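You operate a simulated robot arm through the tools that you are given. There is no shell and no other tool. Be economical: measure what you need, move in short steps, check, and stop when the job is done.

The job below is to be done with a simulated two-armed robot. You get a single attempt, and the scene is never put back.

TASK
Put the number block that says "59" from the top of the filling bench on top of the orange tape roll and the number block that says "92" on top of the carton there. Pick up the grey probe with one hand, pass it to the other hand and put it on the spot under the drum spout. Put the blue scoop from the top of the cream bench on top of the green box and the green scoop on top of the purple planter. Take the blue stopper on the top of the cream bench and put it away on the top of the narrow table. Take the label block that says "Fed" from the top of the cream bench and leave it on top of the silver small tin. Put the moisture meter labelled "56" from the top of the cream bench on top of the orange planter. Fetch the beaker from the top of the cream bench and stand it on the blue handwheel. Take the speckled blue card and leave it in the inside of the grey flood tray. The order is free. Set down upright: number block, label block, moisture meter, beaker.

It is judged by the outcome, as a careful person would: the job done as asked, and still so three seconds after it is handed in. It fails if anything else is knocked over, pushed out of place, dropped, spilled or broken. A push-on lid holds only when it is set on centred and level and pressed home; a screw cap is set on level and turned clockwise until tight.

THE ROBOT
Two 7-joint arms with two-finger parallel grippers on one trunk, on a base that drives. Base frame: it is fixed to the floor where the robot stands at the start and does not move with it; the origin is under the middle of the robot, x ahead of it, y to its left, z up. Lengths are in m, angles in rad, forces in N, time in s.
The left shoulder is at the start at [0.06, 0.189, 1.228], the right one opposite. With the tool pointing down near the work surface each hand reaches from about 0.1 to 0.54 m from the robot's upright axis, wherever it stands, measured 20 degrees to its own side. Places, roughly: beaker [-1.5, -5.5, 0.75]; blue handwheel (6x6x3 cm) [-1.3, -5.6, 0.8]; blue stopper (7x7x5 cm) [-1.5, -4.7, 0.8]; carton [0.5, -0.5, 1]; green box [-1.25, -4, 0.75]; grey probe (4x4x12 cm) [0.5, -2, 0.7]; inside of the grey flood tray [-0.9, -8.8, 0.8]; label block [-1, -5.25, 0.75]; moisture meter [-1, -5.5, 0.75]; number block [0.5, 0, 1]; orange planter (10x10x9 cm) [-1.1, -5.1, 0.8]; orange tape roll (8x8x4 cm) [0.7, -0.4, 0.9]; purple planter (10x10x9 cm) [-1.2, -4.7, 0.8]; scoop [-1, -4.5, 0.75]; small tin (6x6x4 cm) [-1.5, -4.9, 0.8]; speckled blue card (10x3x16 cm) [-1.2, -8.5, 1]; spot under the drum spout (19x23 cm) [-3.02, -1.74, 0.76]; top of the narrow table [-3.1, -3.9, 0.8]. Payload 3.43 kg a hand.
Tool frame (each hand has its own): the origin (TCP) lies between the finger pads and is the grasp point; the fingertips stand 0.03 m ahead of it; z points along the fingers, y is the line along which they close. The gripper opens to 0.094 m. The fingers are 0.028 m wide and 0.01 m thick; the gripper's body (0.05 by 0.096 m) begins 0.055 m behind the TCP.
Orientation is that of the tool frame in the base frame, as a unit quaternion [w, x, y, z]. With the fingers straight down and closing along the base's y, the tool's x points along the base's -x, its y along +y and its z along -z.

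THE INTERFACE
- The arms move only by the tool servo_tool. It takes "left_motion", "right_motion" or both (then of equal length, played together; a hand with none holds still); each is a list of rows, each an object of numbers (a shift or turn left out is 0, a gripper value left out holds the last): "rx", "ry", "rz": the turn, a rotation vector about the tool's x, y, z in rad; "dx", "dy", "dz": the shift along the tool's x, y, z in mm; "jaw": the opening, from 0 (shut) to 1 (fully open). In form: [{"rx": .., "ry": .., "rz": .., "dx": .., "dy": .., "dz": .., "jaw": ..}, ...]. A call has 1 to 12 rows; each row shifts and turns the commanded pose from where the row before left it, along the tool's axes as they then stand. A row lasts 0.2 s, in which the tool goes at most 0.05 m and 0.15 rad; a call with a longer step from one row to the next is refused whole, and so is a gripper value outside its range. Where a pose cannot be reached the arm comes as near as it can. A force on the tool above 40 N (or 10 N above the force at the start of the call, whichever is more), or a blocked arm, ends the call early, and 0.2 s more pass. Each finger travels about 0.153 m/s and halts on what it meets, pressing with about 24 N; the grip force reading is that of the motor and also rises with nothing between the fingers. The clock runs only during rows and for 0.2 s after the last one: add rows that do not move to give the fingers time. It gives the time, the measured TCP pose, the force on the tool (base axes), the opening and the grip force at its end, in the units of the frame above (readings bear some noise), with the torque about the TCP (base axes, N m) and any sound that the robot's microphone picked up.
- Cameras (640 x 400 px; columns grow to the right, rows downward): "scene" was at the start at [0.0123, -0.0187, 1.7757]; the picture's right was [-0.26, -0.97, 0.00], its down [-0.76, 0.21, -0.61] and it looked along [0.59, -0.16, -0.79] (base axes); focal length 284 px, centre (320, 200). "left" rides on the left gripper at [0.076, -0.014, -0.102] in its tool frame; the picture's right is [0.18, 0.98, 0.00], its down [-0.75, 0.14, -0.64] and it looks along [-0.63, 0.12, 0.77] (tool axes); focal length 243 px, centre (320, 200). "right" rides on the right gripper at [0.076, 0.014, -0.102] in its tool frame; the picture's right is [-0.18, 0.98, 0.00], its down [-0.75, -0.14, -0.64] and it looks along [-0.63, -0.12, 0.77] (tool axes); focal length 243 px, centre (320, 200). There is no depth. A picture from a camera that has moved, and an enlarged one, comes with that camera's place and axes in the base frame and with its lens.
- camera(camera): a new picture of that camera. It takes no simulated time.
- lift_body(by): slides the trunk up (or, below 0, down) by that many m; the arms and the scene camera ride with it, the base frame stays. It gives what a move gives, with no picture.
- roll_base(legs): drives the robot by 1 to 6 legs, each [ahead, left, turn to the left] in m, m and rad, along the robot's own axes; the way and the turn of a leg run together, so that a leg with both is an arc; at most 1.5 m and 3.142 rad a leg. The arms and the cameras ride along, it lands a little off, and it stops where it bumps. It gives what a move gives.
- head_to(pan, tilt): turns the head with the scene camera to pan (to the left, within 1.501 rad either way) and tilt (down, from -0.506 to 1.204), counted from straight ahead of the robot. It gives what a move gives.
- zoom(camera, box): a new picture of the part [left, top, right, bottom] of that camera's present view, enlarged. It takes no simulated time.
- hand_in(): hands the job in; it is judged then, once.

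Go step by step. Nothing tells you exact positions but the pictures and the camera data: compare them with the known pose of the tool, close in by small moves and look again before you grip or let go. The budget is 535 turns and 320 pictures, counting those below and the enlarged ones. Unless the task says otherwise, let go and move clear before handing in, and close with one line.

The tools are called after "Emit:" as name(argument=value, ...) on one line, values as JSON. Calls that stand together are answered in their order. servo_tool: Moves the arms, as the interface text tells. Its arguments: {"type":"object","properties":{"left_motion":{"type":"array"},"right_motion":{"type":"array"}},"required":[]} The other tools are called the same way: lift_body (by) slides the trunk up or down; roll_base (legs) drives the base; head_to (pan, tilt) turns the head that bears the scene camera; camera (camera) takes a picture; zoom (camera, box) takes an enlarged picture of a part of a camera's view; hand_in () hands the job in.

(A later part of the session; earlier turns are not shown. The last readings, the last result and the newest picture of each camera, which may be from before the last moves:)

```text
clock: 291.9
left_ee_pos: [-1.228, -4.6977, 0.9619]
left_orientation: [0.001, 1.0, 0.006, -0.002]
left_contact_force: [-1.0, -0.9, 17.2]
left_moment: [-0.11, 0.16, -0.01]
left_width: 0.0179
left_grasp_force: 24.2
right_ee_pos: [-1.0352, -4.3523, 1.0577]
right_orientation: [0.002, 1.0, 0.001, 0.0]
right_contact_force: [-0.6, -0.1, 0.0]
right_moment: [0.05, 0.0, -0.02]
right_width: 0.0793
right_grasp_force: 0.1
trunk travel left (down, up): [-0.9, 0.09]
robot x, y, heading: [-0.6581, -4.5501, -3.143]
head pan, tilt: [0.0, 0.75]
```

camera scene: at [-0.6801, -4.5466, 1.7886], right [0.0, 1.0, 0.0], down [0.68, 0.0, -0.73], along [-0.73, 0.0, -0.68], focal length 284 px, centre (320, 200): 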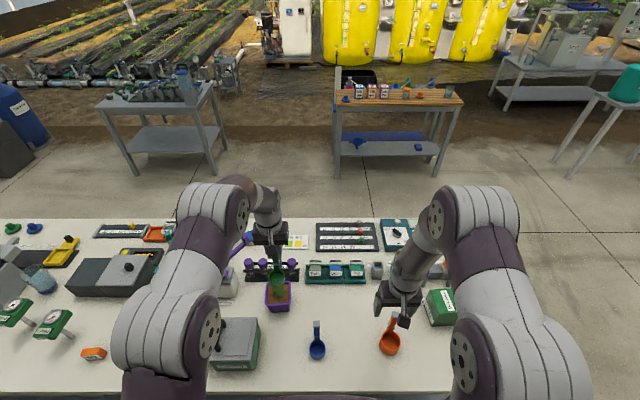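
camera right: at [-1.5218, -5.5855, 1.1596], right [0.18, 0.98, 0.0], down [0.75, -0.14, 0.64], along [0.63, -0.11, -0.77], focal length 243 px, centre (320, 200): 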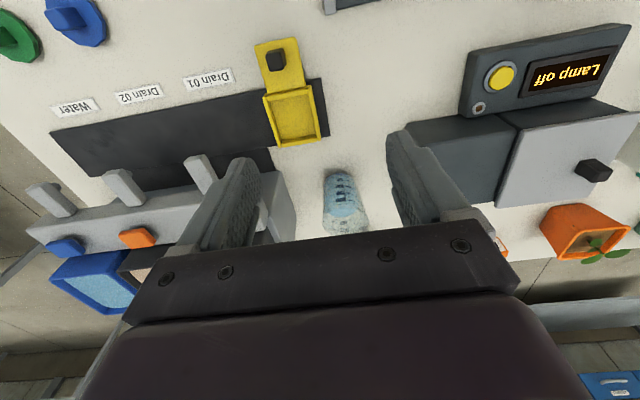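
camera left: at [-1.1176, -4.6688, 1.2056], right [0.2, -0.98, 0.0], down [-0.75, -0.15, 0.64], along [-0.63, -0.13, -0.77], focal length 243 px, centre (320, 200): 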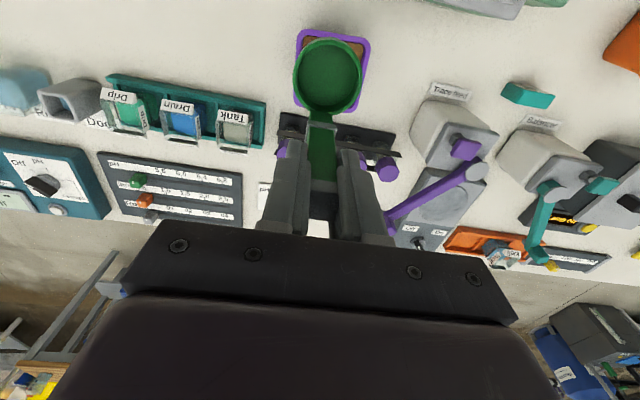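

Emit:
servo_tool(left_motion=[{"dz": -1}, {"jaw": 0.3}, {"jaw": 0.45}, {"jaw": 0.45}, {}, {"dz": -20}, {"dz": -30}, {"dz": -40}, {"dz": -40}, {}])

Emit:
camera(camera="left")

Emit:
zoom(camera="scene", box=[220, 220, 340, 320])

```text
clock: 294.1
left_ee_pos: [-1.2261, -4.6975, 1.0926]
left_orientation: [0.001, 1.0, 0.006, 0.0]
left_contact_force: [0.4, 0.1, 0.7]
left_moment: [0.01, 0.0, 0.01]
left_width: 0.0427
left_grasp_force: 0.1
right_ee_pos: [-1.039, -4.3532, 1.0576]
right_orientation: [0.003, 1.0, 0.002, 0.0]
right_contact_force: [-0.2, -0.4, -0.5]
right_moment: [-0.01, 0.0, 0.0]
right_width: 0.0791
right_grasp_force: 0.1
trunk travel left (down, up): [-0.9, 0.09]
robot x, y, heading: [-0.6585, -4.5488, -3.14]
head pan, tilt: [0.0, 0.75]
```

```text
171 pictures are left
camera left: at [-1.1511, -4.6813, 1.1945], right [0.2, -0.98, 0.0], down [-0.75, -0.15, 0.64], along [-0.63, -0.13, -0.77], focal length 243 px, centre (320, 200)
```

left: 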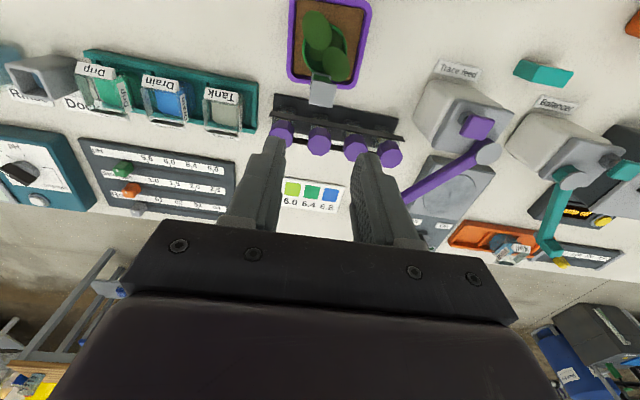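

```text
4.00 times, centred on (280, 270) of scene
camera zoom: at [-0.6808, -4.5504, 1.7886], right [0.0, 1.0, 0.0], down [0.68, 0.0, -0.73], along [-0.73, 0.0, -0.68], focal length 1136 px, centre (480, -80)
```

zoom: 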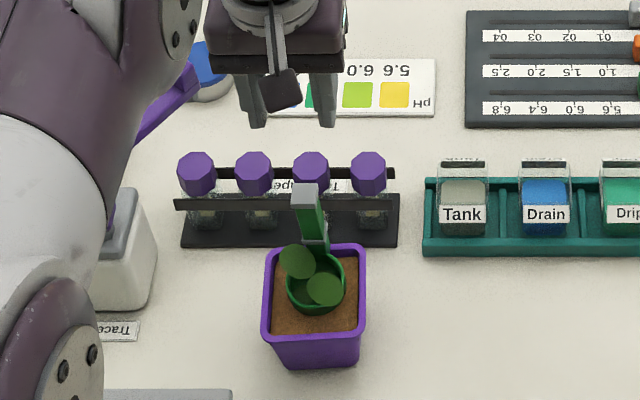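

Emit:
servo_tool(left_motion=[{"dx": 45}, {"dx": 45}, {"dx": 45}, {"dx": 45}, {"dx": 30}, {}])

Emit:
roll_base(legs=[[0, 0.11, 0]])

Emit:
servo_tool(right_motion=[{"dy": 35}, {"dy": 35}, {"dx": 5, "dz": -10}, {}])

Emit:
camera(camera="right")

Emit:
zoom(camera="scene", box=[270, 250, 430, 370])

```text
clock: 295.5
left_ee_pos: [-1.0179, -4.6955, 1.0917]
left_orientation: [0.001, 1.0, 0.007, 0.0]
left_contact_force: [-0.1, -0.4, -0.3]
left_moment: [-0.01, -0.02, -0.04]
left_width: 0.0422
left_grasp_force: 0.1
right_ee_pos: [-1.0372, -4.352, 1.0568]
right_orientation: [0.003, 1.0, 0.003, 0.001]
right_contact_force: [0.3, 0.5, -0.6]
right_moment: [0.0, 0.02, 0.01]
right_width: 0.079
right_grasp_force: 0.1
trunk travel left (down, up): [-0.9, 0.09]
robot x, y, heading: [-0.6539, -4.5518, -3.147]
head pan, tilt: [0.0, 0.75]
```

```text
clock: 296.7
left_ee_pos: [-1.0183, -4.8053, 1.0912]
left_orientation: [0.001, 1.0, 0.006, 0.001]
left_contact_force: [-0.2, -0.5, -0.5]
left_moment: [-0.04, 0.01, 0.01]
left_width: 0.0424
left_grasp_force: 0.1
right_ee_pos: [-1.0385, -4.4644, 1.0572]
right_orientation: [0.002, 1.0, 0.003, 0.0]
right_contact_force: [0.8, -0.2, 0.4]
right_moment: [-0.01, 0.06, -0.03]
right_width: 0.0788
right_grasp_force: 0.0
trunk travel left (down, up): [-0.9, 0.09]
robot x, y, heading: [-0.6575, -4.6662, -3.142]
head pan, tilt: [0.0, 0.75]
```

```text
clock: 297.7
left_ee_pos: [-1.0179, -4.8051, 1.0917]
left_orientation: [0.001, 1.0, 0.007, 0.0]
left_contact_force: [-0.1, -0.2, -0.3]
left_moment: [-0.05, 0.02, 0.0]
left_width: 0.0422
left_grasp_force: 0.1
right_ee_pos: [-1.0314, -4.5351, 1.0666]
right_orientation: [0.003, 1.0, 0.001, 0.0]
right_contact_force: [-0.2, 0.6, 0.3]
right_moment: [-0.02, 0.0, 0.02]
right_width: 0.0792
right_grasp_force: 0.1
trunk travel left (down, up): [-0.9, 0.09]
robot x, y, heading: [-0.6544, -4.6606, -3.135]
head pan, tilt: [0.0, 0.75]
```

```text
169 pictures are left
camera right: at [-0.9554, -4.5482, 1.1693], right [-0.18, -0.98, 0.01], down [-0.75, 0.14, 0.64], along [-0.63, 0.11, -0.77], focal length 243 px, centre (320, 200)
```

right: 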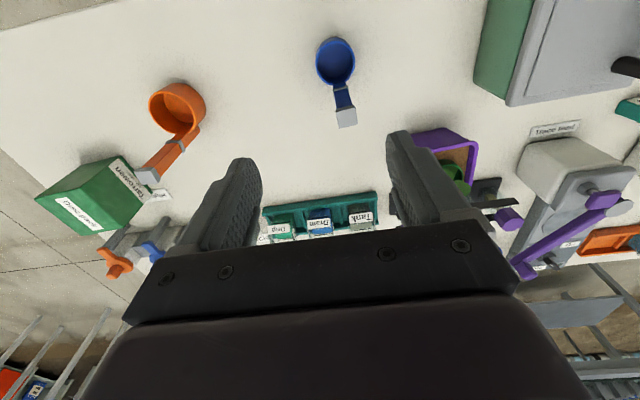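

```text
3.33 times, centred on (350, 310) of scene
camera zoom: at [-0.68, -4.6603, 1.7886], right [0.0, 1.0, 0.0], down [0.68, 0.0, -0.73], along [-0.73, 0.0, -0.68], focal length 947 px, centre (220, -167)
```

zoom: 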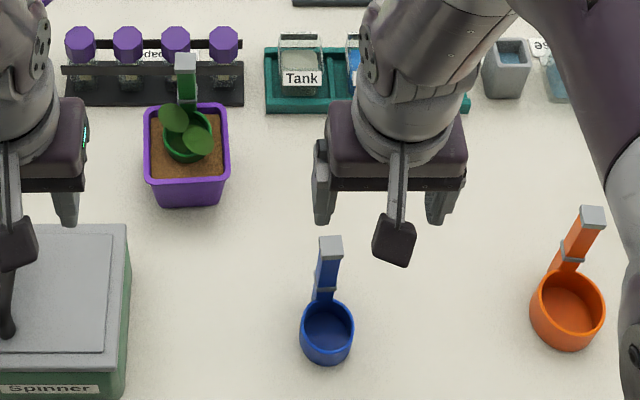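

Emit:
servo_tool(right_motion=[{"dx": -19, "dy": 22}, {"dz": 40}, {"dz": 40}, {"dz": 15}, {}])

Emit:
camera(camera="right")

```text
clock: 298.9
left_ee_pos: [-1.0184, -4.8053, 1.0924]
left_orientation: [0.001, 1.0, 0.006, 0.0]
left_contact_force: [0.4, -0.8, 0.4]
left_moment: [-0.02, -0.01, -0.01]
left_width: 0.042
left_grasp_force: 0.1
right_ee_pos: [-1.0502, -4.5576, 0.9721]
right_orientation: [0.002, 1.0, 0.001, 0.0]
right_contact_force: [-0.4, 0.2, -0.7]
right_moment: [0.02, -0.03, 0.0]
right_width: 0.0789
right_grasp_force: 0.0
trunk travel left (down, up): [-0.9, 0.09]
robot x, y, heading: [-0.6555, -4.6602, -3.139]
head pan, tilt: [0.0, 0.75]
```

```text
167 pictures are left
camera right: at [-0.9738, -4.5698, 1.0753], right [-0.18, -0.98, 0.0], down [-0.75, 0.14, 0.64], along [-0.63, 0.11, -0.77], focal length 243 px, centre (320, 200)
```

right: 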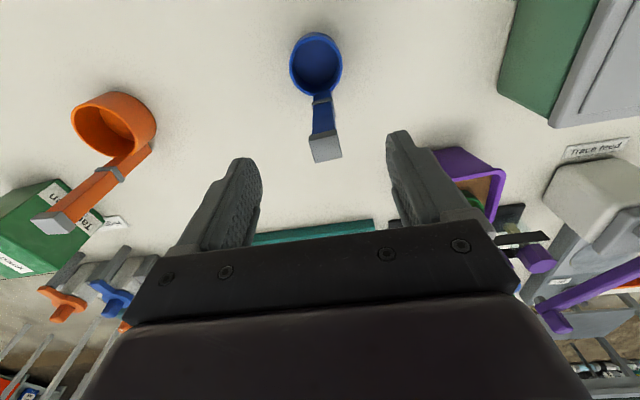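

Emit:
servo_tool(right_motion=[{"dz": 30, "dy": 2}, {"dz": 25}, {"jaw": 0.1}, {}, {}, {}])

Emit:
camera(camera="right")

```text
clock: 300.3
left_ee_pos: [-1.0169, -4.8065, 1.0911]
left_orientation: [0.001, 1.0, 0.007, 0.0]
left_contact_force: [0.2, -0.2, -0.6]
left_moment: [0.01, -0.03, 0.01]
left_width: 0.0424
left_grasp_force: 0.0
right_ee_pos: [-1.0515, -4.5597, 0.9183]
right_orientation: [0.002, 1.0, 0.002, 0.001]
right_contact_force: [-0.9, 0.2, -0.8]
right_moment: [-0.04, -0.03, 0.01]
right_width: 0.0214
right_grasp_force: 23.8
trunk travel left (down, up): [-0.9, 0.09]
robot x, y, heading: [-0.6587, -4.6609, -3.139]
head pan, tilt: [0.0, 0.75]
```

```text
166 pictures are left
camera right: at [-0.9745, -4.5727, 1.0206], right [-0.18, -0.98, 0.0], down [-0.75, 0.14, 0.64], along [-0.63, 0.11, -0.77], focal length 243 px, centre (320, 200)
```

right: 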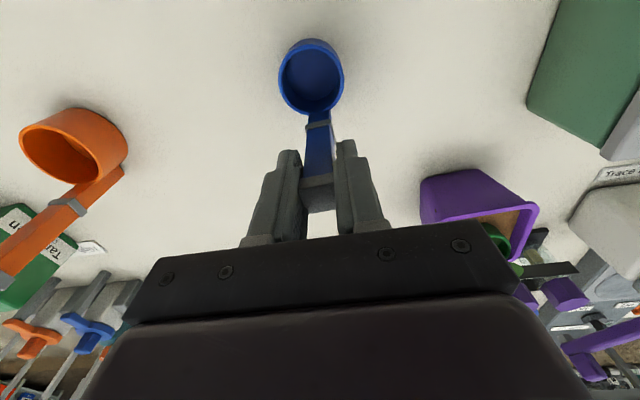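

Emit:
servo_tool(right_motion=[{"dz": -10}, {"dz": -30}, {"dz": -40}, {"dz": -45}, {"dz": -45}, {"dz": -45}, {"dz": -20}, {}])

Emit:
roll_base(legs=[[0, -0.4, 0]])

Emit:
camera(camera="right")

Emit:
camera(camera="scene")

```text
clock: 302.1
left_ee_pos: [-1.0186, -4.8055, 1.0913]
left_orientation: [0.001, 1.0, 0.007, 0.001]
left_contact_force: [-0.6, 0.5, 0.2]
left_moment: [0.01, 0.0, 0.01]
left_width: 0.0425
left_grasp_force: 0.0
right_ee_pos: [-1.052, -4.5586, 1.1528]
right_orientation: [0.003, 1.0, 0.001, 0.001]
right_contact_force: [0.2, -0.8, -0.2]
right_moment: [-0.01, 0.02, -0.02]
right_width: 0.0213
right_grasp_force: 24.3
trunk travel left (down, up): [-0.9, 0.09]
robot x, y, heading: [-0.6597, -4.6631, -3.143]
head pan, tilt: [0.0, 0.75]
```

```text
clock: 304.6
left_ee_pos: [-1.0185, -4.3972, 1.0921]
left_orientation: [0.0, 1.0, 0.005, 0.0]
left_contact_force: [-0.9, -0.3, 0.2]
left_moment: [-0.02, 0.01, -0.04]
left_width: 0.0426
left_grasp_force: 0.0
right_ee_pos: [-1.0493, -4.1494, 1.1541]
right_orientation: [0.003, 1.0, 0.0, 0.0]
right_contact_force: [0.1, -0.4, -0.9]
right_moment: [-0.01, 0.0, -0.03]
right_width: 0.0216
right_grasp_force: 23.6
trunk travel left (down, up): [-0.9, 0.09]
robot x, y, heading: [-0.6562, -4.2491, 3.139]
head pan, tilt: [0.0, 0.75]
```

```text
165 pictures are left
camera right: at [-0.9741, -4.1635, 1.2568], right [-0.18, -0.98, 0.0], down [-0.75, 0.14, 0.64], along [-0.63, 0.12, -0.77], focal length 243 px, centre (320, 200)
```

right: 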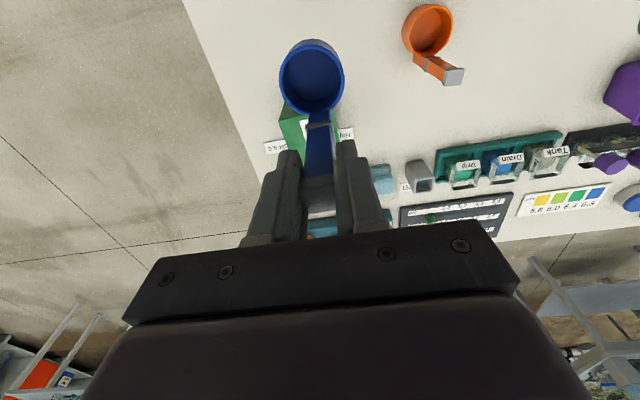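

```text
164 pictures are left
camera scene: at [-0.6794, -4.2547, 1.7886], right [0.0, 1.0, 0.0], down [0.68, 0.0, -0.73], along [-0.73, 0.0, -0.68], focal length 284 px, centre (320, 200)
```

scene: 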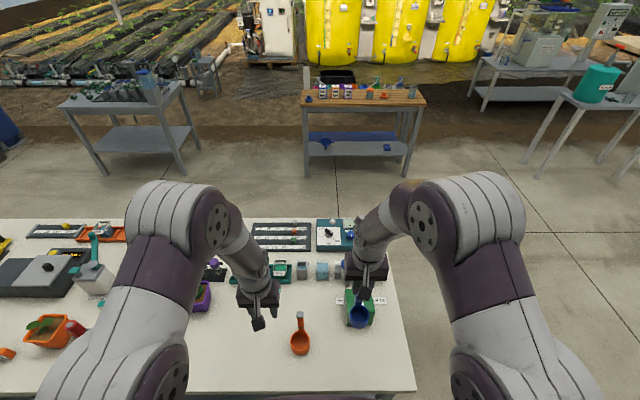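

Emit:
zoom(camera="scene", box=[300, 250, 420, 350])

```text
4.00 times, centred on (360, 300) of scene
camera zoom: at [-0.6794, -4.2547, 1.7886], right [0.0, 1.0, 0.0], down [0.68, 0.0, -0.73], along [-0.73, 0.0, -0.68], focal length 1136 px, centre (160, -200)
```

zoom: 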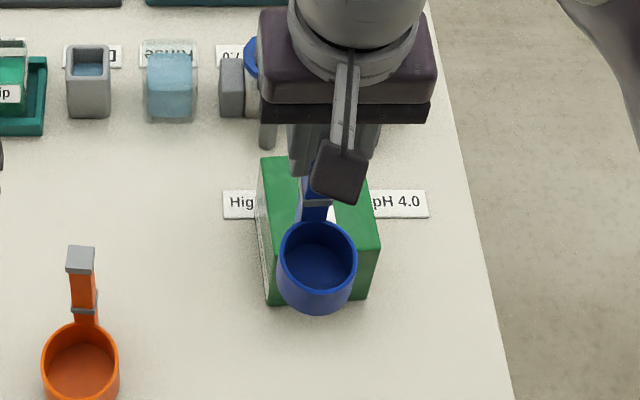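

Emit:
servo_tool(right_motion=[{"dx": -40, "dy": -10}, {"dx": -45, "dy": -10}, {"dx": -45, "dy": -10}, {"dz": 35}, {"dz": 35}, {"dz": 25}, {}])

Emit:
zoom(camera="scene", box=[300, 230, 420, 330])

Emit:
camera(camera="right")

```text
clock: 306.2
left_ee_pos: [-1.0172, -4.3955, 1.0914]
left_orientation: [0.0, 1.0, 0.004, -0.001]
left_contact_force: [0.7, 0.2, 0.0]
left_moment: [0.0, -0.01, 0.01]
left_width: 0.0422
left_grasp_force: 0.0
right_ee_pos: [-1.1803, -4.1188, 1.0607]
right_orientation: [0.002, 1.0, 0.0, 0.0]
right_contact_force: [0.2, -1.0, -0.6]
right_moment: [0.01, 0.01, -0.03]
right_width: 0.0216
right_grasp_force: 23.9
trunk travel left (down, up): [-0.9, 0.09]
robot x, y, heading: [-0.6572, -4.2553, 3.14]
head pan, tilt: [0.0, 0.75]
```

```text
4.00 times, centred on (360, 280) of scene
camera zoom: at [-0.6789, -4.2535, 1.7886], right [0.0, 1.0, 0.0], down [0.68, 0.0, -0.73], along [-0.73, 0.0, -0.68], focal length 1136 px, centre (160, -120)
```

zoom: 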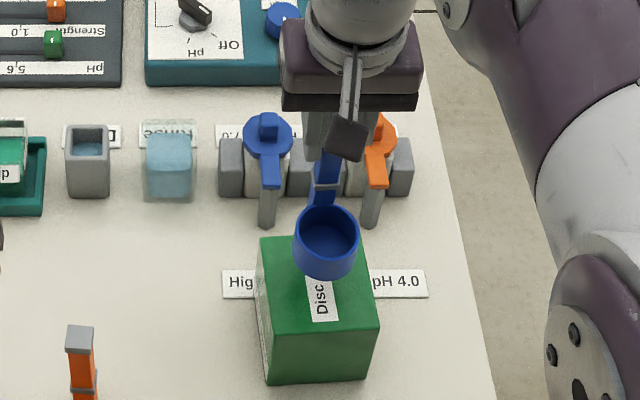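

```text
161 pictures are left
camera right: at [-1.1038, -4.1325, 1.1629], right [-0.18, -0.98, 0.0], down [-0.75, 0.14, 0.64], along [-0.63, 0.12, -0.77], focal length 243 px, centre (320, 200)
```

right: 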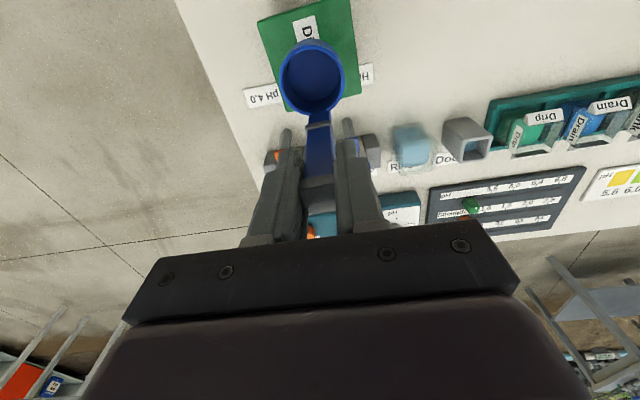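

Emit:
servo_tool(right_motion=[{"dz": 20}, {"dz": 12}, {"dz": 4}, {}])

Emit:
zoom(camera="scene", box=[300, 230, 420, 330])

```text
clock: 307.2
left_ee_pos: [-1.019, -4.3961, 1.0913]
left_orientation: [0.001, 1.0, 0.004, 0.0]
left_contact_force: [-0.9, 0.1, -0.1]
left_moment: [-0.02, -0.02, 0.03]
left_width: 0.0422
left_grasp_force: 0.1
right_ee_pos: [-1.1803, -4.1185, 1.0231]
right_orientation: [0.003, 1.0, 0.0, 0.001]
right_contact_force: [-0.4, -0.2, -0.8]
right_moment: [-0.01, 0.01, 0.02]
right_width: 0.0213
right_grasp_force: 24.2
trunk travel left (down, up): [-0.9, 0.09]
robot x, y, heading: [-0.6565, -4.2564, 3.138]
head pan, tilt: [0.0, 0.75]
```

```text
4.00 times, centred on (360, 280) of scene
camera zoom: at [-0.6798, -4.2531, 1.7886], right [0.0, 1.0, 0.0], down [0.68, 0.0, -0.73], along [-0.73, 0.0, -0.68], focal length 1136 px, centre (160, -120)
```

zoom: 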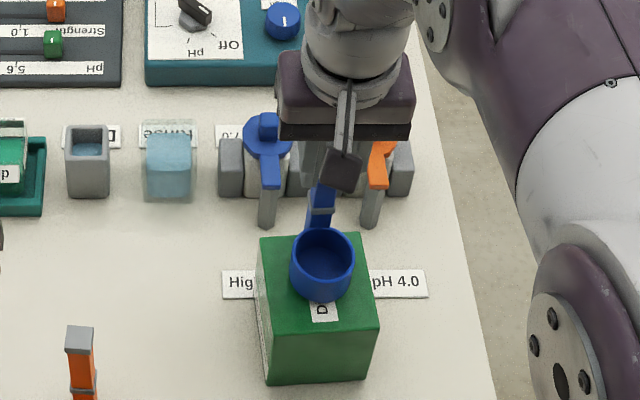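

Emit:
servo_tool(right_motion=[{"dz": 3}, {"dz": 3}, {"dz": 2}, {}])

```text
clock: 308.2
left_ee_pos: [-1.017, -4.3952, 1.0913]
left_orientation: [-0.001, 1.0, 0.004, -0.001]
left_contact_force: [-1.0, 0.4, 0.6]
left_moment: [0.02, 0.01, 0.0]
left_width: 0.0422
left_grasp_force: 0.0
right_ee_pos: [-1.1804, -4.1192, 1.0164]
right_orientation: [0.002, 1.0, 0.0, -0.002]
right_contact_force: [-1.5, 0.6, 12.6]
right_moment: [0.03, -0.21, -0.01]
right_width: 0.0211
right_grasp_force: 24.2
trunk travel left (down, up): [-0.9, 0.09]
robot x, y, heading: [-0.6578, -4.2544, 3.134]
head pan, tilt: [0.0, 0.75]
```

Contact at the expected height. Releasing.

Emit:
servo_tool(right_motion=[{"dz": -0.5}, {"jaw": 0.35}, {"jaw": 0.5}, {}, {"dz": -20}, {"dz": -30}, {"dz": -40}, {"dx": 40}, {"dx": 40}, {}])

Emit:
zoom(camera="scene", box=[300, 230, 420, 330])

```text
clock: 310.4
left_ee_pos: [-1.0193, -4.3962, 1.0917]
left_orientation: [0.001, 1.0, 0.004, 0.0]
left_contact_force: [-0.5, -0.8, 0.0]
left_moment: [-0.03, -0.01, 0.03]
left_width: 0.0422
left_grasp_force: 0.0
right_ee_pos: [-1.1002, -4.1183, 1.1055]
right_orientation: [0.002, 1.0, 0.0, 0.001]
right_contact_force: [0.7, -0.5, -0.4]
right_moment: [0.05, -0.01, 0.0]
right_width: 0.0472
right_grasp_force: 0.0
trunk travel left (down, up): [-0.9, 0.09]
robot x, y, heading: [-0.6563, -4.2549, 3.14]
head pan, tilt: [0.0, 0.75]
```

```text
4.00 times, centred on (360, 280) of scene
camera zoom: at [-0.6808, -4.2532, 1.7886], right [0.0, 1.0, 0.0], down [0.68, 0.0, -0.73], along [-0.73, 0.0, -0.68], focal length 1136 px, centre (160, -120)
```

zoom: 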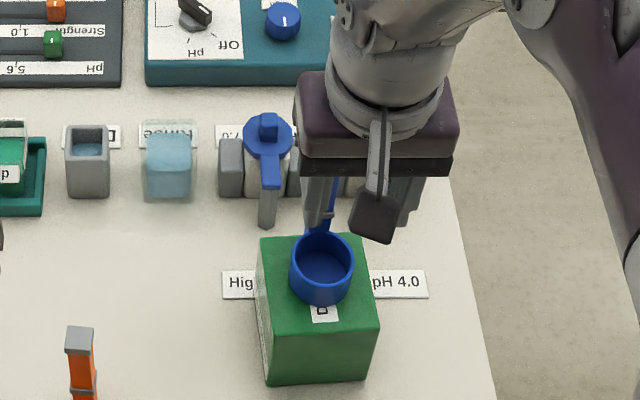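

Emit:
servo_tool(left_motion=[{"dx": 40}, {"dx": 20}, {}], right_motion=[{"dx": 40, "dz": -20}, {"dx": 40}, {"dx": 30}])

Emit:
roll_base(legs=[[-0.06, 0, 0], [0, 0.95, 0]])

Emit:
camera(camera="scene")

```text
clock: 311.2
left_ee_pos: [-0.9578, -4.3948, 1.0907]
left_orientation: [0.001, 1.0, 0.004, 0.001]
left_contact_force: [0.1, 0.9, -0.1]
left_moment: [0.01, -0.01, -0.02]
left_width: 0.0422
left_grasp_force: 0.1
right_ee_pos: [-0.9893, -4.12, 1.1249]
right_orientation: [0.003, 1.0, 0.0, 0.0]
right_contact_force: [-0.2, 0.1, 0.0]
right_moment: [0.03, 0.0, 0.01]
right_width: 0.0472
right_grasp_force: 0.0
trunk travel left (down, up): [-0.9, 0.09]
robot x, y, heading: [-0.6514, -4.2519, 3.139]
head pan, tilt: [0.0, 0.75]
```

```text
clock: 316.8
left_ee_pos: [-0.8952, -5.3585, 1.0904]
left_orientation: [0.0, 1.0, 0.01, 0.001]
left_contact_force: [0.1, -0.2, -0.3]
left_moment: [0.04, 0.02, 0.01]
left_width: 0.0422
left_grasp_force: 0.1
right_ee_pos: [-0.9302, -5.0859, 1.124]
right_orientation: [0.003, 1.0, 0.006, 0.0]
right_contact_force: [0.5, 0.2, -0.1]
right_moment: [0.0, -0.03, -0.01]
right_width: 0.0468
right_grasp_force: 0.0
trunk travel left (down, up): [-0.9, 0.09]
robot x, y, heading: [-0.5946, -5.2158, -3.138]
head pan, tilt: [0.0, 0.75]
```

```text
158 pictures are left
camera scene: at [-0.6179, -5.2134, 1.7886], right [-0.01, 1.0, 0.0], down [0.68, 0.01, -0.73], along [-0.73, -0.01, -0.68], focal length 284 px, centre (320, 200)
```

scene: 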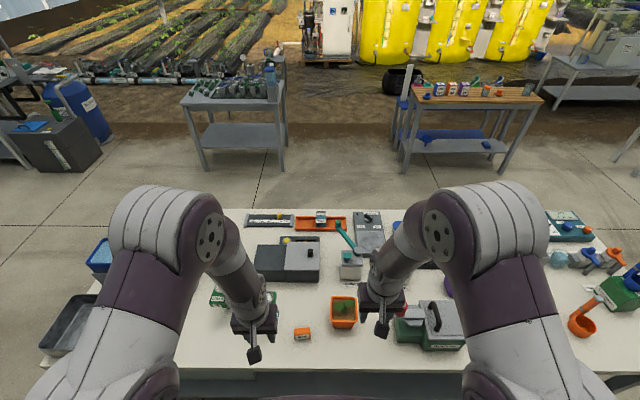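

Emit:
camera(camera="left")

Emit:
camera(camera="right")

Emit:
zoom(camera="scene", box=[180, 220, 480, 370])

```text
157 pictures are left
camera left: at [-0.8189, -5.3421, 1.1936], right [0.2, -0.98, 0.0], down [-0.75, -0.16, 0.64], along [-0.63, -0.13, -0.77], focal length 243 px, centre (320, 200)
```

left: 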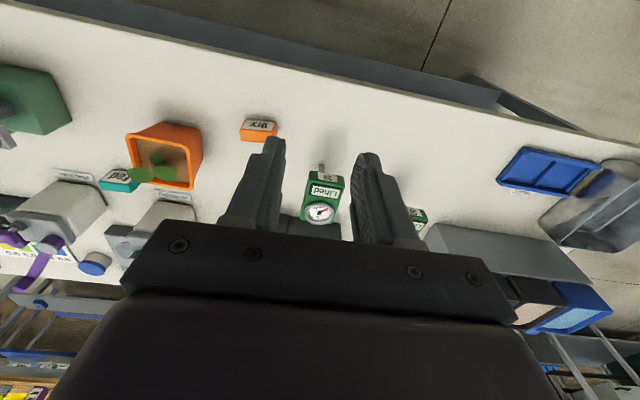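

```text
156 pictures are left
camera right: at [-0.8538, -5.0978, 1.2277], right [-0.17, -0.98, 0.01], down [-0.76, 0.14, 0.64], along [-0.63, 0.11, -0.77], focal length 243 px, centre (320, 200)
```

right: 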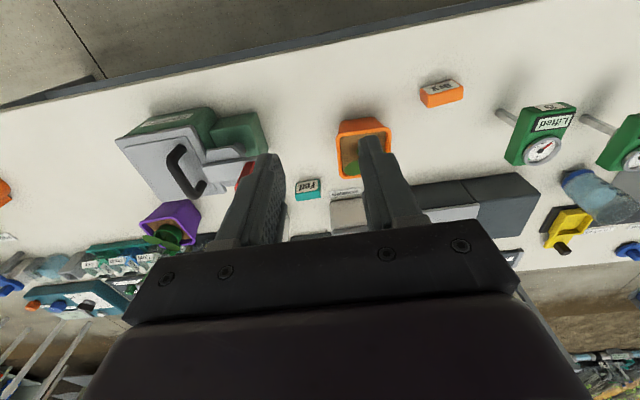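

```text
2.13 times, centred on (330, 295) of scene
camera zoom: at [-0.6179, -5.2134, 1.7886], right [-0.01, 1.0, 0.0], down [0.68, 0.01, -0.73], along [-0.73, -0.01, -0.68], focal length 606 px, centre (299, -3)
```

zoom: 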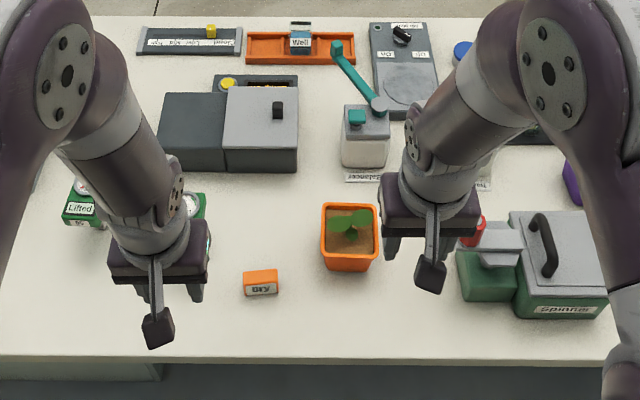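

Emit:
zoom(camera="left", box=[270, 140, 450, 250])

Emit:
zoom(camera="right", box=[480, 80, 640, 190])

```text
3.56 times, centred on (360, 195) of left
camera zoom: at [-0.8189, -5.3421, 1.1936], right [0.2, -0.98, 0.0], down [-0.75, -0.16, 0.64], along [-0.63, -0.13, -0.77], focal length 863 px, centre (178, 218)
```

zoom: 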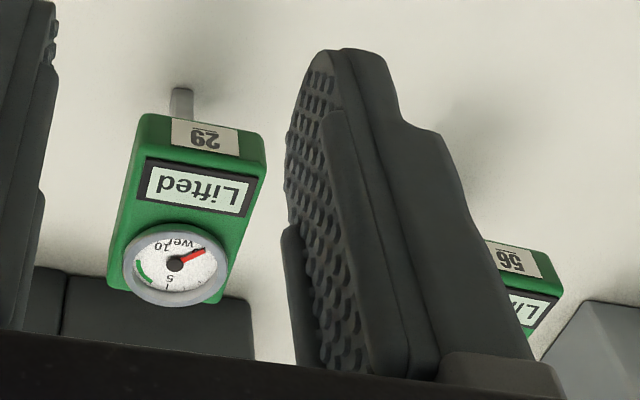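

```text
3.64 times, centred on (560, 135) of right
camera zoom: at [-0.8538, -5.0978, 1.2277], right [-0.17, -0.98, 0.01], down [-0.76, 0.14, 0.64], along [-0.63, 0.11, -0.77], focal length 882 px, centre (-553, 436)
```

zoom: 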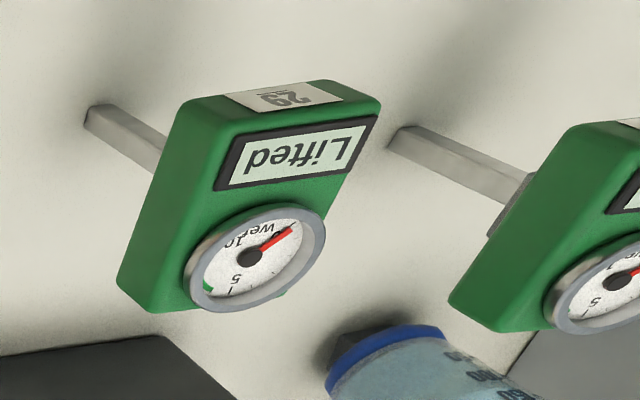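

Emit:
roll_base(legs=[[0.05, 0.2, -0.004]])

Emit:
servo_tool(left_motion=[{"dx": -40, "jaw": 1}, {"dx": -40}, {"dx": -40}, {}])

Emit:
camera(camera="left")

Emit:
zoom(camera="scene", box=[180, 220, 420, 370])

```text
clock: 318.4
left_ee_pos: [-0.9441, -5.5557, 1.0907]
left_orientation: [0.002, 1.0, 0.01, 0.0]
left_contact_force: [0.0, 0.3, -0.3]
left_moment: [-0.02, -0.01, 0.01]
left_width: 0.0421
left_grasp_force: 0.1
right_ee_pos: [-0.9786, -5.2821, 1.1253]
right_orientation: [0.003, 1.0, 0.003, 0.0]
right_contact_force: [0.5, 1.1, -0.8]
right_moment: [-0.03, -0.01, -0.01]
right_width: 0.0471
right_grasp_force: 0.1
trunk travel left (down, up): [-0.9, 0.09]
robot x, y, heading: [-0.6403, -5.4118, -3.133]
head pan, tilt: [0.0, 0.75]
```

```text
clock: 319.4
left_ee_pos: [-1.0649, -5.5587, 1.0896]
left_orientation: [0.001, 1.0, 0.009, -0.001]
left_contact_force: [1.0, 0.5, 0.0]
left_moment: [-0.01, -0.01, 0.02]
left_width: 0.0939
left_grasp_force: 0.0
right_ee_pos: [-0.9774, -5.2833, 1.125]
right_orientation: [0.003, 1.0, 0.003, 0.0]
right_contact_force: [1.0, 0.1, -0.2]
right_moment: [0.01, 0.01, -0.01]
right_width: 0.047
right_grasp_force: 0.1
trunk travel left (down, up): [-0.9, 0.09]
robot x, y, heading: [-0.6411, -5.4157, -3.137]
head pan, tilt: [0.0, 0.75]
```

```text
152 pictures are left
camera left: at [-0.9899, -5.5423, 1.1925], right [0.2, -0.98, 0.0], down [-0.75, -0.15, 0.64], along [-0.63, -0.13, -0.77], focal length 243 px, centre (320, 200)
```

left: 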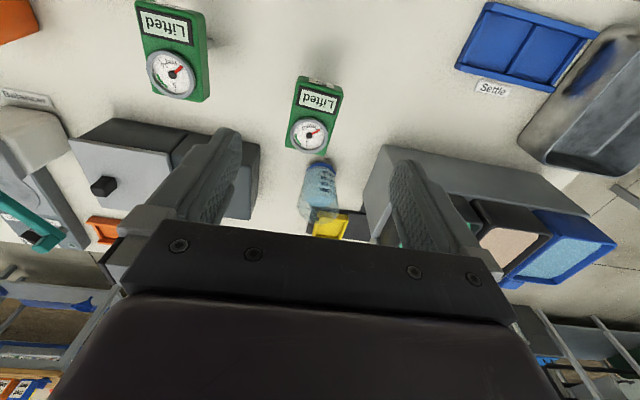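

```text
2.67 times, centred on (300, 295) of scene
camera zoom: at [-0.6661, -5.4129, 1.7886], right [0.0, 1.0, 0.0], down [0.68, 0.0, -0.73], along [-0.73, 0.0, -0.68], focal length 758 px, centre (373, -53)
```

zoom: 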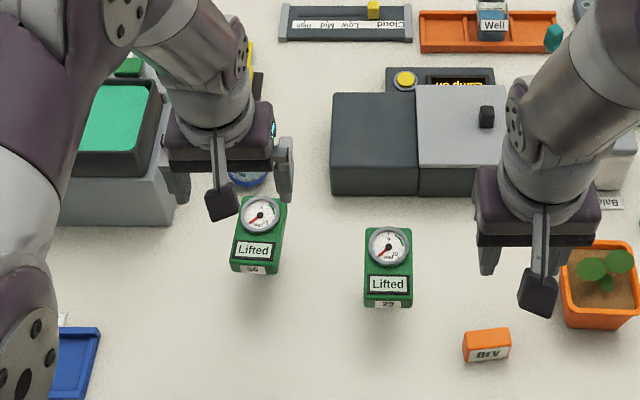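

Emit:
servo_tool(left_motion=[{"dx": -44, "dy": -3}, {"dz": 40}, {"dz": 40}, {"dz": 40}, {"dz": 30}, {}])

Emit:
camera(camera="left")

Emit:
zoom(camera="scene", box=[200, 230, 340, 330])

```text
clock: 320.8
left_ee_pos: [-1.1076, -5.5553, 0.9402]
left_orientation: [0.001, 1.0, 0.009, -0.001]
left_contact_force: [-0.2, 0.0, 0.7]
left_moment: [-0.02, 0.03, 0.01]
left_width: 0.094
left_grasp_force: 0.1
right_ee_pos: [-0.9792, -5.2852, 1.1257]
right_orientation: [0.003, 1.0, 0.004, 0.0]
right_contact_force: [1.1, -0.5, 0.0]
right_moment: [0.02, -0.02, -0.02]
right_width: 0.0473
right_grasp_force: 0.1
trunk travel left (down, up): [-0.9, 0.09]
robot x, y, heading: [-0.6412, -5.4149, -3.135]
head pan, tilt: [0.0, 0.75]
```

```text
150 pictures are left
camera left: at [-1.0319, -5.5402, 1.043], right [0.2, -0.98, 0.0], down [-0.75, -0.15, 0.64], along [-0.63, -0.13, -0.77], focal length 243 px, centre (320, 200)
```

left: 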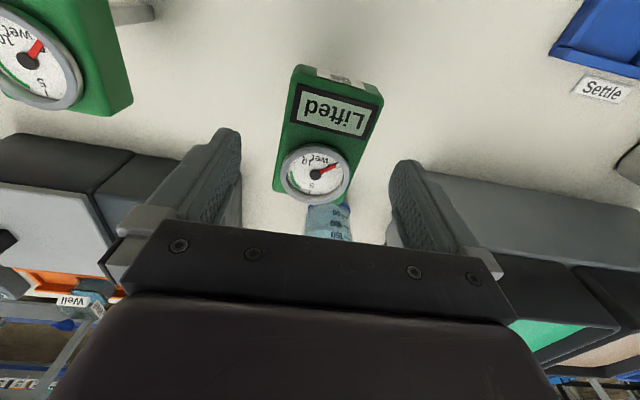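

```text
4.00 times, centred on (270, 280) of scene
camera zoom: at [-0.666, -5.4135, 1.7886], right [0.0, 1.0, 0.0], down [0.68, 0.0, -0.73], along [-0.73, 0.0, -0.68], focal length 1136 px, centre (520, -120)
```

zoom: 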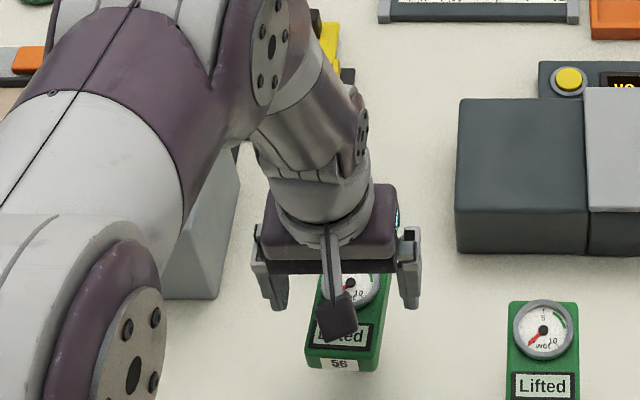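

Emit:
servo_tool(left_motion=[{"dy": 2, "dz": 30}, {"dz": 24}, {"jaw": 0.3}, {}, {}, {}])

Emit:
camera(camera="left")

Emit:
zoom(camera="scene", box=[200, 230, 340, 330])

```text
clock: 322.2
left_ee_pos: [-1.1077, -5.5574, 0.8865]
left_orientation: [0.001, 1.0, 0.009, 0.0]
left_contact_force: [-0.1, -0.4, -0.2]
left_moment: [0.07, 0.0, -0.01]
left_width: 0.0616
left_grasp_force: 23.4
right_ee_pos: [-0.9799, -5.2835, 1.1249]
right_orientation: [0.003, 1.0, 0.004, 0.0]
right_contact_force: [-0.3, 0.2, 0.1]
right_moment: [0.0, 0.03, 0.05]
right_width: 0.047
right_grasp_force: 0.0
trunk travel left (down, up): [-0.9, 0.09]
robot x, y, heading: [-0.6461, -5.4157, -3.138]
head pan, tilt: [0.0, 0.75]
```

```text
148 pictures are left
camera left: at [-1.0313, -5.5427, 0.9896], right [0.2, -0.98, 0.0], down [-0.75, -0.15, 0.64], along [-0.63, -0.13, -0.77], focal length 243 px, centre (320, 200)
```

left: 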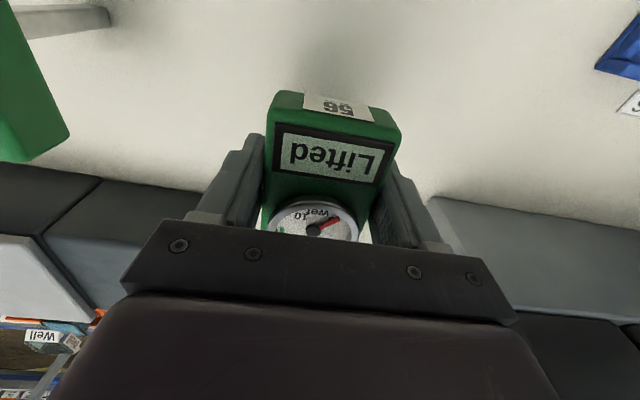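

```text
4.00 times, centred on (270, 280) of scene
camera zoom: at [-0.6669, -5.4135, 1.7886], right [0.0, 1.0, 0.0], down [0.68, 0.0, -0.73], along [-0.73, 0.0, -0.68], focal length 1136 px, centre (520, -120)
```

zoom: 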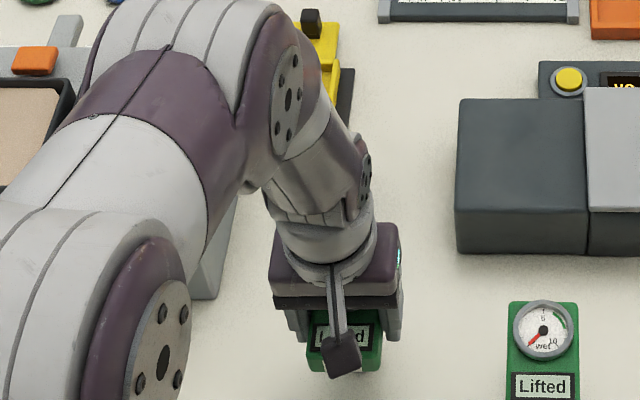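

Emit:
servo_tool(left_motion=[{"dz": -5}, {"dz": -20}, {"dz": -40}, {"dz": -40}, {"dz": -45}, {"dz": -45}, {"dz": -25}, {}])

Emit:
camera(camera="left")

Emit:
zoom(camera="scene", box=[200, 200, 340, 300])

```text
clock: 324.0
left_ee_pos: [-1.1095, -5.5605, 1.1065]
left_orientation: [0.001, 1.0, 0.009, 0.0]
left_contact_force: [-1.2, -0.3, -1.5]
left_moment: [-0.02, 0.02, 0.02]
left_width: 0.0618
left_grasp_force: 24.4
right_ee_pos: [-0.9792, -5.2837, 1.125]
right_orientation: [0.003, 1.0, 0.004, 0.001]
right_contact_force: [0.1, 0.4, -0.4]
right_moment: [0.02, -0.02, -0.01]
right_width: 0.0471
right_grasp_force: 0.0
trunk travel left (down, up): [-0.9, 0.09]
robot x, y, heading: [-0.6437, -5.4149, -3.136]
head pan, tilt: [0.0, 0.75]
```

```text
146 pictures are left
camera left: at [-1.0334, -5.545, 1.209], right [0.2, -0.98, 0.0], down [-0.75, -0.15, 0.64], along [-0.63, -0.13, -0.77], focal length 243 px, centre (320, 200)
```

left: 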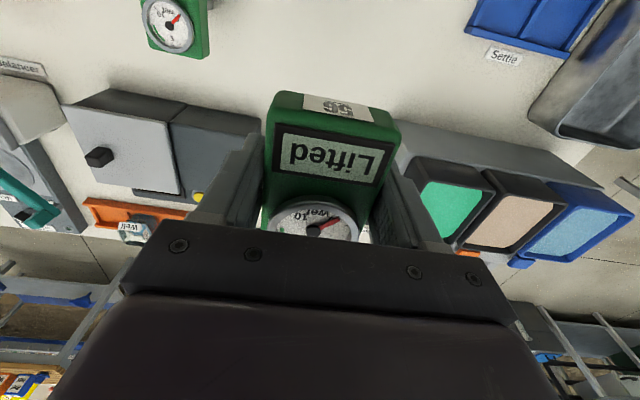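

```text
4.00 times, centred on (270, 250) of scene
camera zoom: at [-0.6676, -5.4137, 1.7886], right [0.0, 1.0, 0.0], down [0.68, 0.0, -0.73], along [-0.73, 0.0, -0.68], focal length 1136 px, centre (520, 0)
```

zoom: 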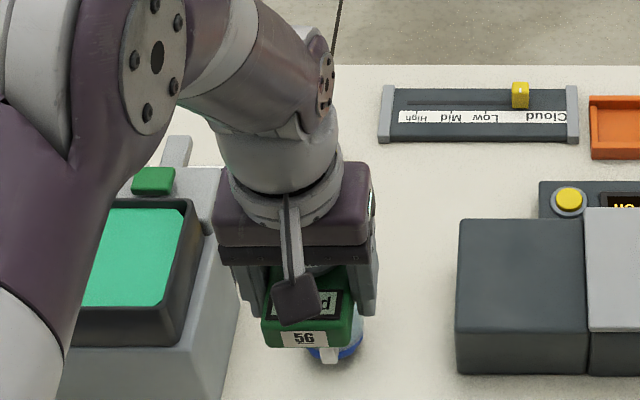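

Emit:
roll_base(legs=[[0, -0.42, 0]])

Emit:
camera(camera="left")

Emit:
zoom(camera="scene", box=[200, 220, 380, 340])

```text
clock: 326.6
left_ee_pos: [-1.11, -5.1476, 1.1062]
left_orientation: [0.0, 1.0, 0.01, 0.0]
left_contact_force: [-0.5, 0.1, -0.6]
left_moment: [0.03, -0.02, 0.03]
left_width: 0.062
left_grasp_force: 24.1
right_ee_pos: [-0.9815, -4.8699, 1.1252]
right_orientation: [0.002, 1.0, 0.005, 0.001]
right_contact_force: [0.4, 0.0, -0.7]
right_moment: [0.02, 0.01, 0.02]
right_width: 0.0472
right_grasp_force: 0.1
trunk travel left (down, up): [-0.9, 0.09]
robot x, y, heading: [-0.6473, -4.9967, -3.131]
head pan, tilt: [0.0, 0.75]
```

```text
144 pictures are left
camera left: at [-1.0352, -5.1311, 1.2086], right [0.2, -0.98, 0.0], down [-0.75, -0.15, 0.64], along [-0.63, -0.13, -0.77], focal length 243 px, centre (320, 200)
```

left: 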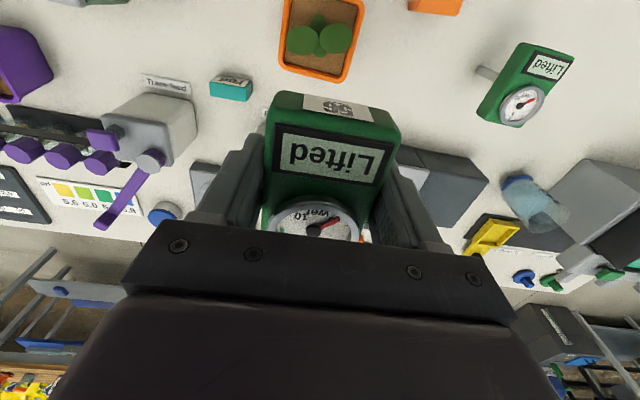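

```text
3.33 times, centred on (290, 280) of scene
camera zoom: at [-0.6694, -4.9997, 1.7886], right [-0.01, 1.0, 0.0], down [0.68, 0.01, -0.73], along [-0.73, 0.0, -0.68], focal length 947 px, centre (420, -67)
```

zoom: 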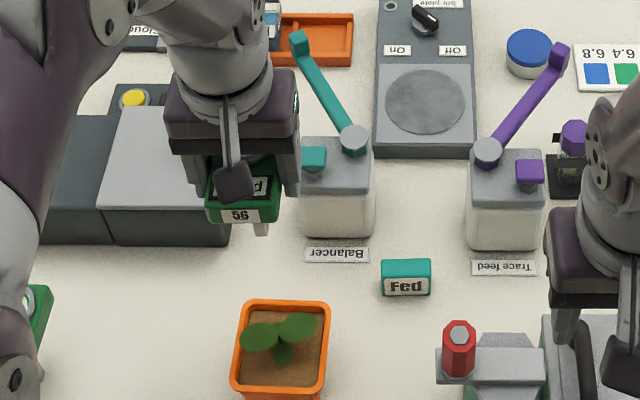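

Emit:
servo_tool(left_motion=[{"dx": 31, "dy": -17}, {"dz": 30}, {"dz": 30}, {"dz": 25}, {}])

Emit:
zoom(camera="scene", box=[220, 250, 340, 340])

Emit:
camera(camera="left")

```text
clock: 327.8
left_ee_pos: [-1.0796, -5.1295, 1.0217]
left_orientation: [0.0, 1.0, 0.009, -0.001]
left_contact_force: [0.6, 0.1, -1.7]
left_moment: [0.01, 0.0, 0.03]
left_width: 0.062
left_grasp_force: 23.8
right_ee_pos: [-0.9807, -4.8693, 1.1257]
right_orientation: [0.002, 1.0, 0.004, 0.001]
right_contact_force: [0.0, -0.4, 0.2]
right_moment: [0.0, 0.01, 0.02]
right_width: 0.0469
right_grasp_force: 0.0
trunk travel left (down, up): [-0.9, 0.09]
robot x, y, heading: [-0.6444, -5.0005, -3.13]
head pan, tilt: [0.0, 0.75]
```

```text
4.44 times, centred on (280, 295) of scene
camera zoom: at [-0.6695, -4.9983, 1.7886], right [-0.01, 1.0, 0.0], down [0.68, 0.0, -0.73], along [-0.73, 0.0, -0.68], focal length 1263 px, centre (498, -222)
```

zoom: 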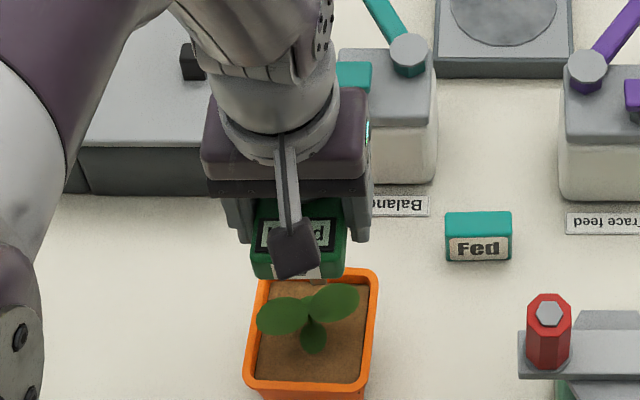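

```text
141 pictures are left
camera left: at [-1.0033, -5.1128, 1.1242], right [0.2, -0.98, 0.0], down [-0.75, -0.15, 0.64], along [-0.63, -0.13, -0.77], focal length 243 px, centre (320, 200)
```

left: 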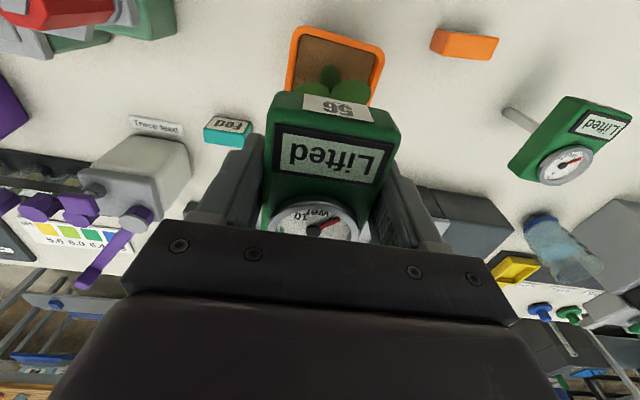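

Emit:
servo_tool(left_motion=[{"dz": 20}, {"dz": 20}, {"dz": 8}, {}])

Emit:
servo_tool(left_motion=[{"dz": 3}, {"dz": 3}, {}])

```text
clock: 328.8
left_ee_pos: [-1.0789, -5.1284, 0.973]
left_orientation: [0.0, 1.0, 0.009, 0.0]
left_contact_force: [0.5, 0.1, -1.0]
left_moment: [0.01, 0.0, -0.01]
left_width: 0.0618
left_grasp_force: 24.3
right_ee_pos: [-0.9803, -4.8689, 1.1258]
right_orientation: [0.002, 1.0, 0.004, 0.001]
right_contact_force: [-0.2, 0.8, 0.3]
right_moment: [-0.01, 0.0, -0.01]
right_width: 0.0471
right_grasp_force: 0.1
trunk travel left (down, up): [-0.9, 0.09]
robot x, y, heading: [-0.6441, -4.9997, -3.136]
head pan, tilt: [0.0, 0.75]
```

```text
clock: 329.6
left_ee_pos: [-1.0802, -5.1281, 0.9663]
left_orientation: [0.001, 1.0, 0.009, 0.001]
left_contact_force: [0.3, 0.7, -1.4]
left_moment: [0.0, 0.02, -0.02]
left_width: 0.062
left_grasp_force: 24.2
right_ee_pos: [-0.9812, -4.8696, 1.1248]
right_orientation: [0.002, 1.0, 0.005, 0.001]
right_contact_force: [-0.8, -0.1, 0.3]
right_moment: [-0.02, -0.01, -0.02]
right_width: 0.047
right_grasp_force: 0.0
trunk travel left (down, up): [-0.9, 0.09]
robot x, y, heading: [-0.6441, -4.9968, -3.14]
head pan, tilt: [0.0, 0.75]
```

Emit:
servo_tool(left_motion=[{"dz": 3}, {"dz": 3}, {"dz": 2}, {}])

```text
clock: 330.6
left_ee_pos: [-1.0803, -5.1293, 0.9584]
left_orientation: [0.0, 1.0, 0.01, 0.0]
left_contact_force: [0.0, 0.1, -1.3]
left_moment: [-0.01, 0.0, -0.03]
left_width: 0.062
left_grasp_force: 24.3
right_ee_pos: [-0.982, -4.8679, 1.1255]
right_orientation: [0.002, 1.0, 0.004, 0.001]
right_contact_force: [-0.4, -0.7, 0.3]
right_moment: [0.0, 0.03, -0.01]
right_width: 0.047
right_grasp_force: 0.0
trunk travel left (down, up): [-0.9, 0.09]
robot x, y, heading: [-0.6434, -4.9974, -3.135]
head pan, tilt: [0.0, 0.75]
```

Emit:
servo_tool(left_motion=[{"dz": 3}, {"dz": 2}, {"dz": 2}, {}])

Emit:
zoom(camera="scene", box=[240, 260, 330, 340])

```text
clock: 331.6
left_ee_pos: [-1.079, -5.13, 0.9541]
left_orientation: [0.001, 1.0, 0.009, -0.003]
left_contact_force: [-0.8, 0.8, 17.9]
left_moment: [0.07, 0.2, 0.02]
left_width: 0.0622
left_grasp_force: 24.0
right_ee_pos: [-0.9798, -4.8694, 1.1257]
right_orientation: [0.002, 1.0, 0.005, -0.001]
right_contact_force: [0.3, -0.2, -0.5]
right_moment: [0.0, 0.0, -0.03]
right_width: 0.047
right_grasp_force: 0.2
trunk travel left (down, up): [-0.9, 0.09]
robot x, y, heading: [-0.6456, -4.9977, -3.134]
head pan, tilt: [0.0, 0.75]
```

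```text
5.00 times, centred on (285, 300) of scene
camera zoom: at [-0.6673, -4.9974, 1.7888], right [-0.01, 1.0, 0.0], down [0.68, 0.0, -0.73], along [-0.73, 0.0, -0.68], focal length 1420 px, centre (495, -300)
```

zoom: 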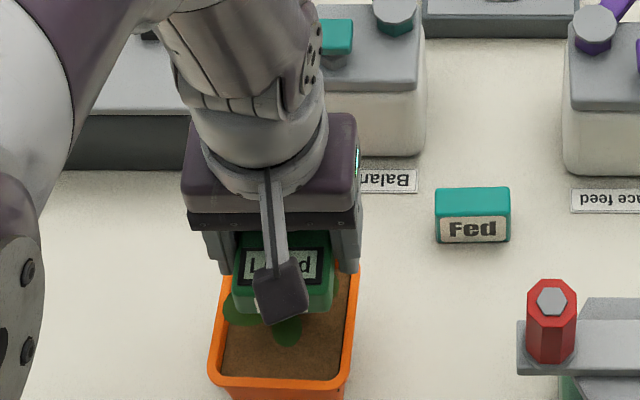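

Emit:
servo_tool(left_motion=[{"dz": -1.5}, {}])

```text
clock: 332.2
left_ee_pos: [-1.0791, -5.1291, 0.954]
left_orientation: [0.0, 1.0, 0.009, 0.001]
left_contact_force: [0.1, 0.4, 1.0]
left_moment: [0.07, 0.11, -0.03]
left_width: 0.0621
left_grasp_force: 24.2
right_ee_pos: [-0.9815, -4.8691, 1.125]
right_orientation: [0.003, 1.0, 0.004, 0.001]
right_contact_force: [-0.2, 0.3, -0.2]
right_moment: [0.0, 0.02, 0.02]
right_width: 0.0468
right_grasp_force: 0.0
trunk travel left (down, up): [-0.9, 0.09]
robot x, y, heading: [-0.6451, -4.9992, -3.137]
head pan, tilt: [0.0, 0.75]
```

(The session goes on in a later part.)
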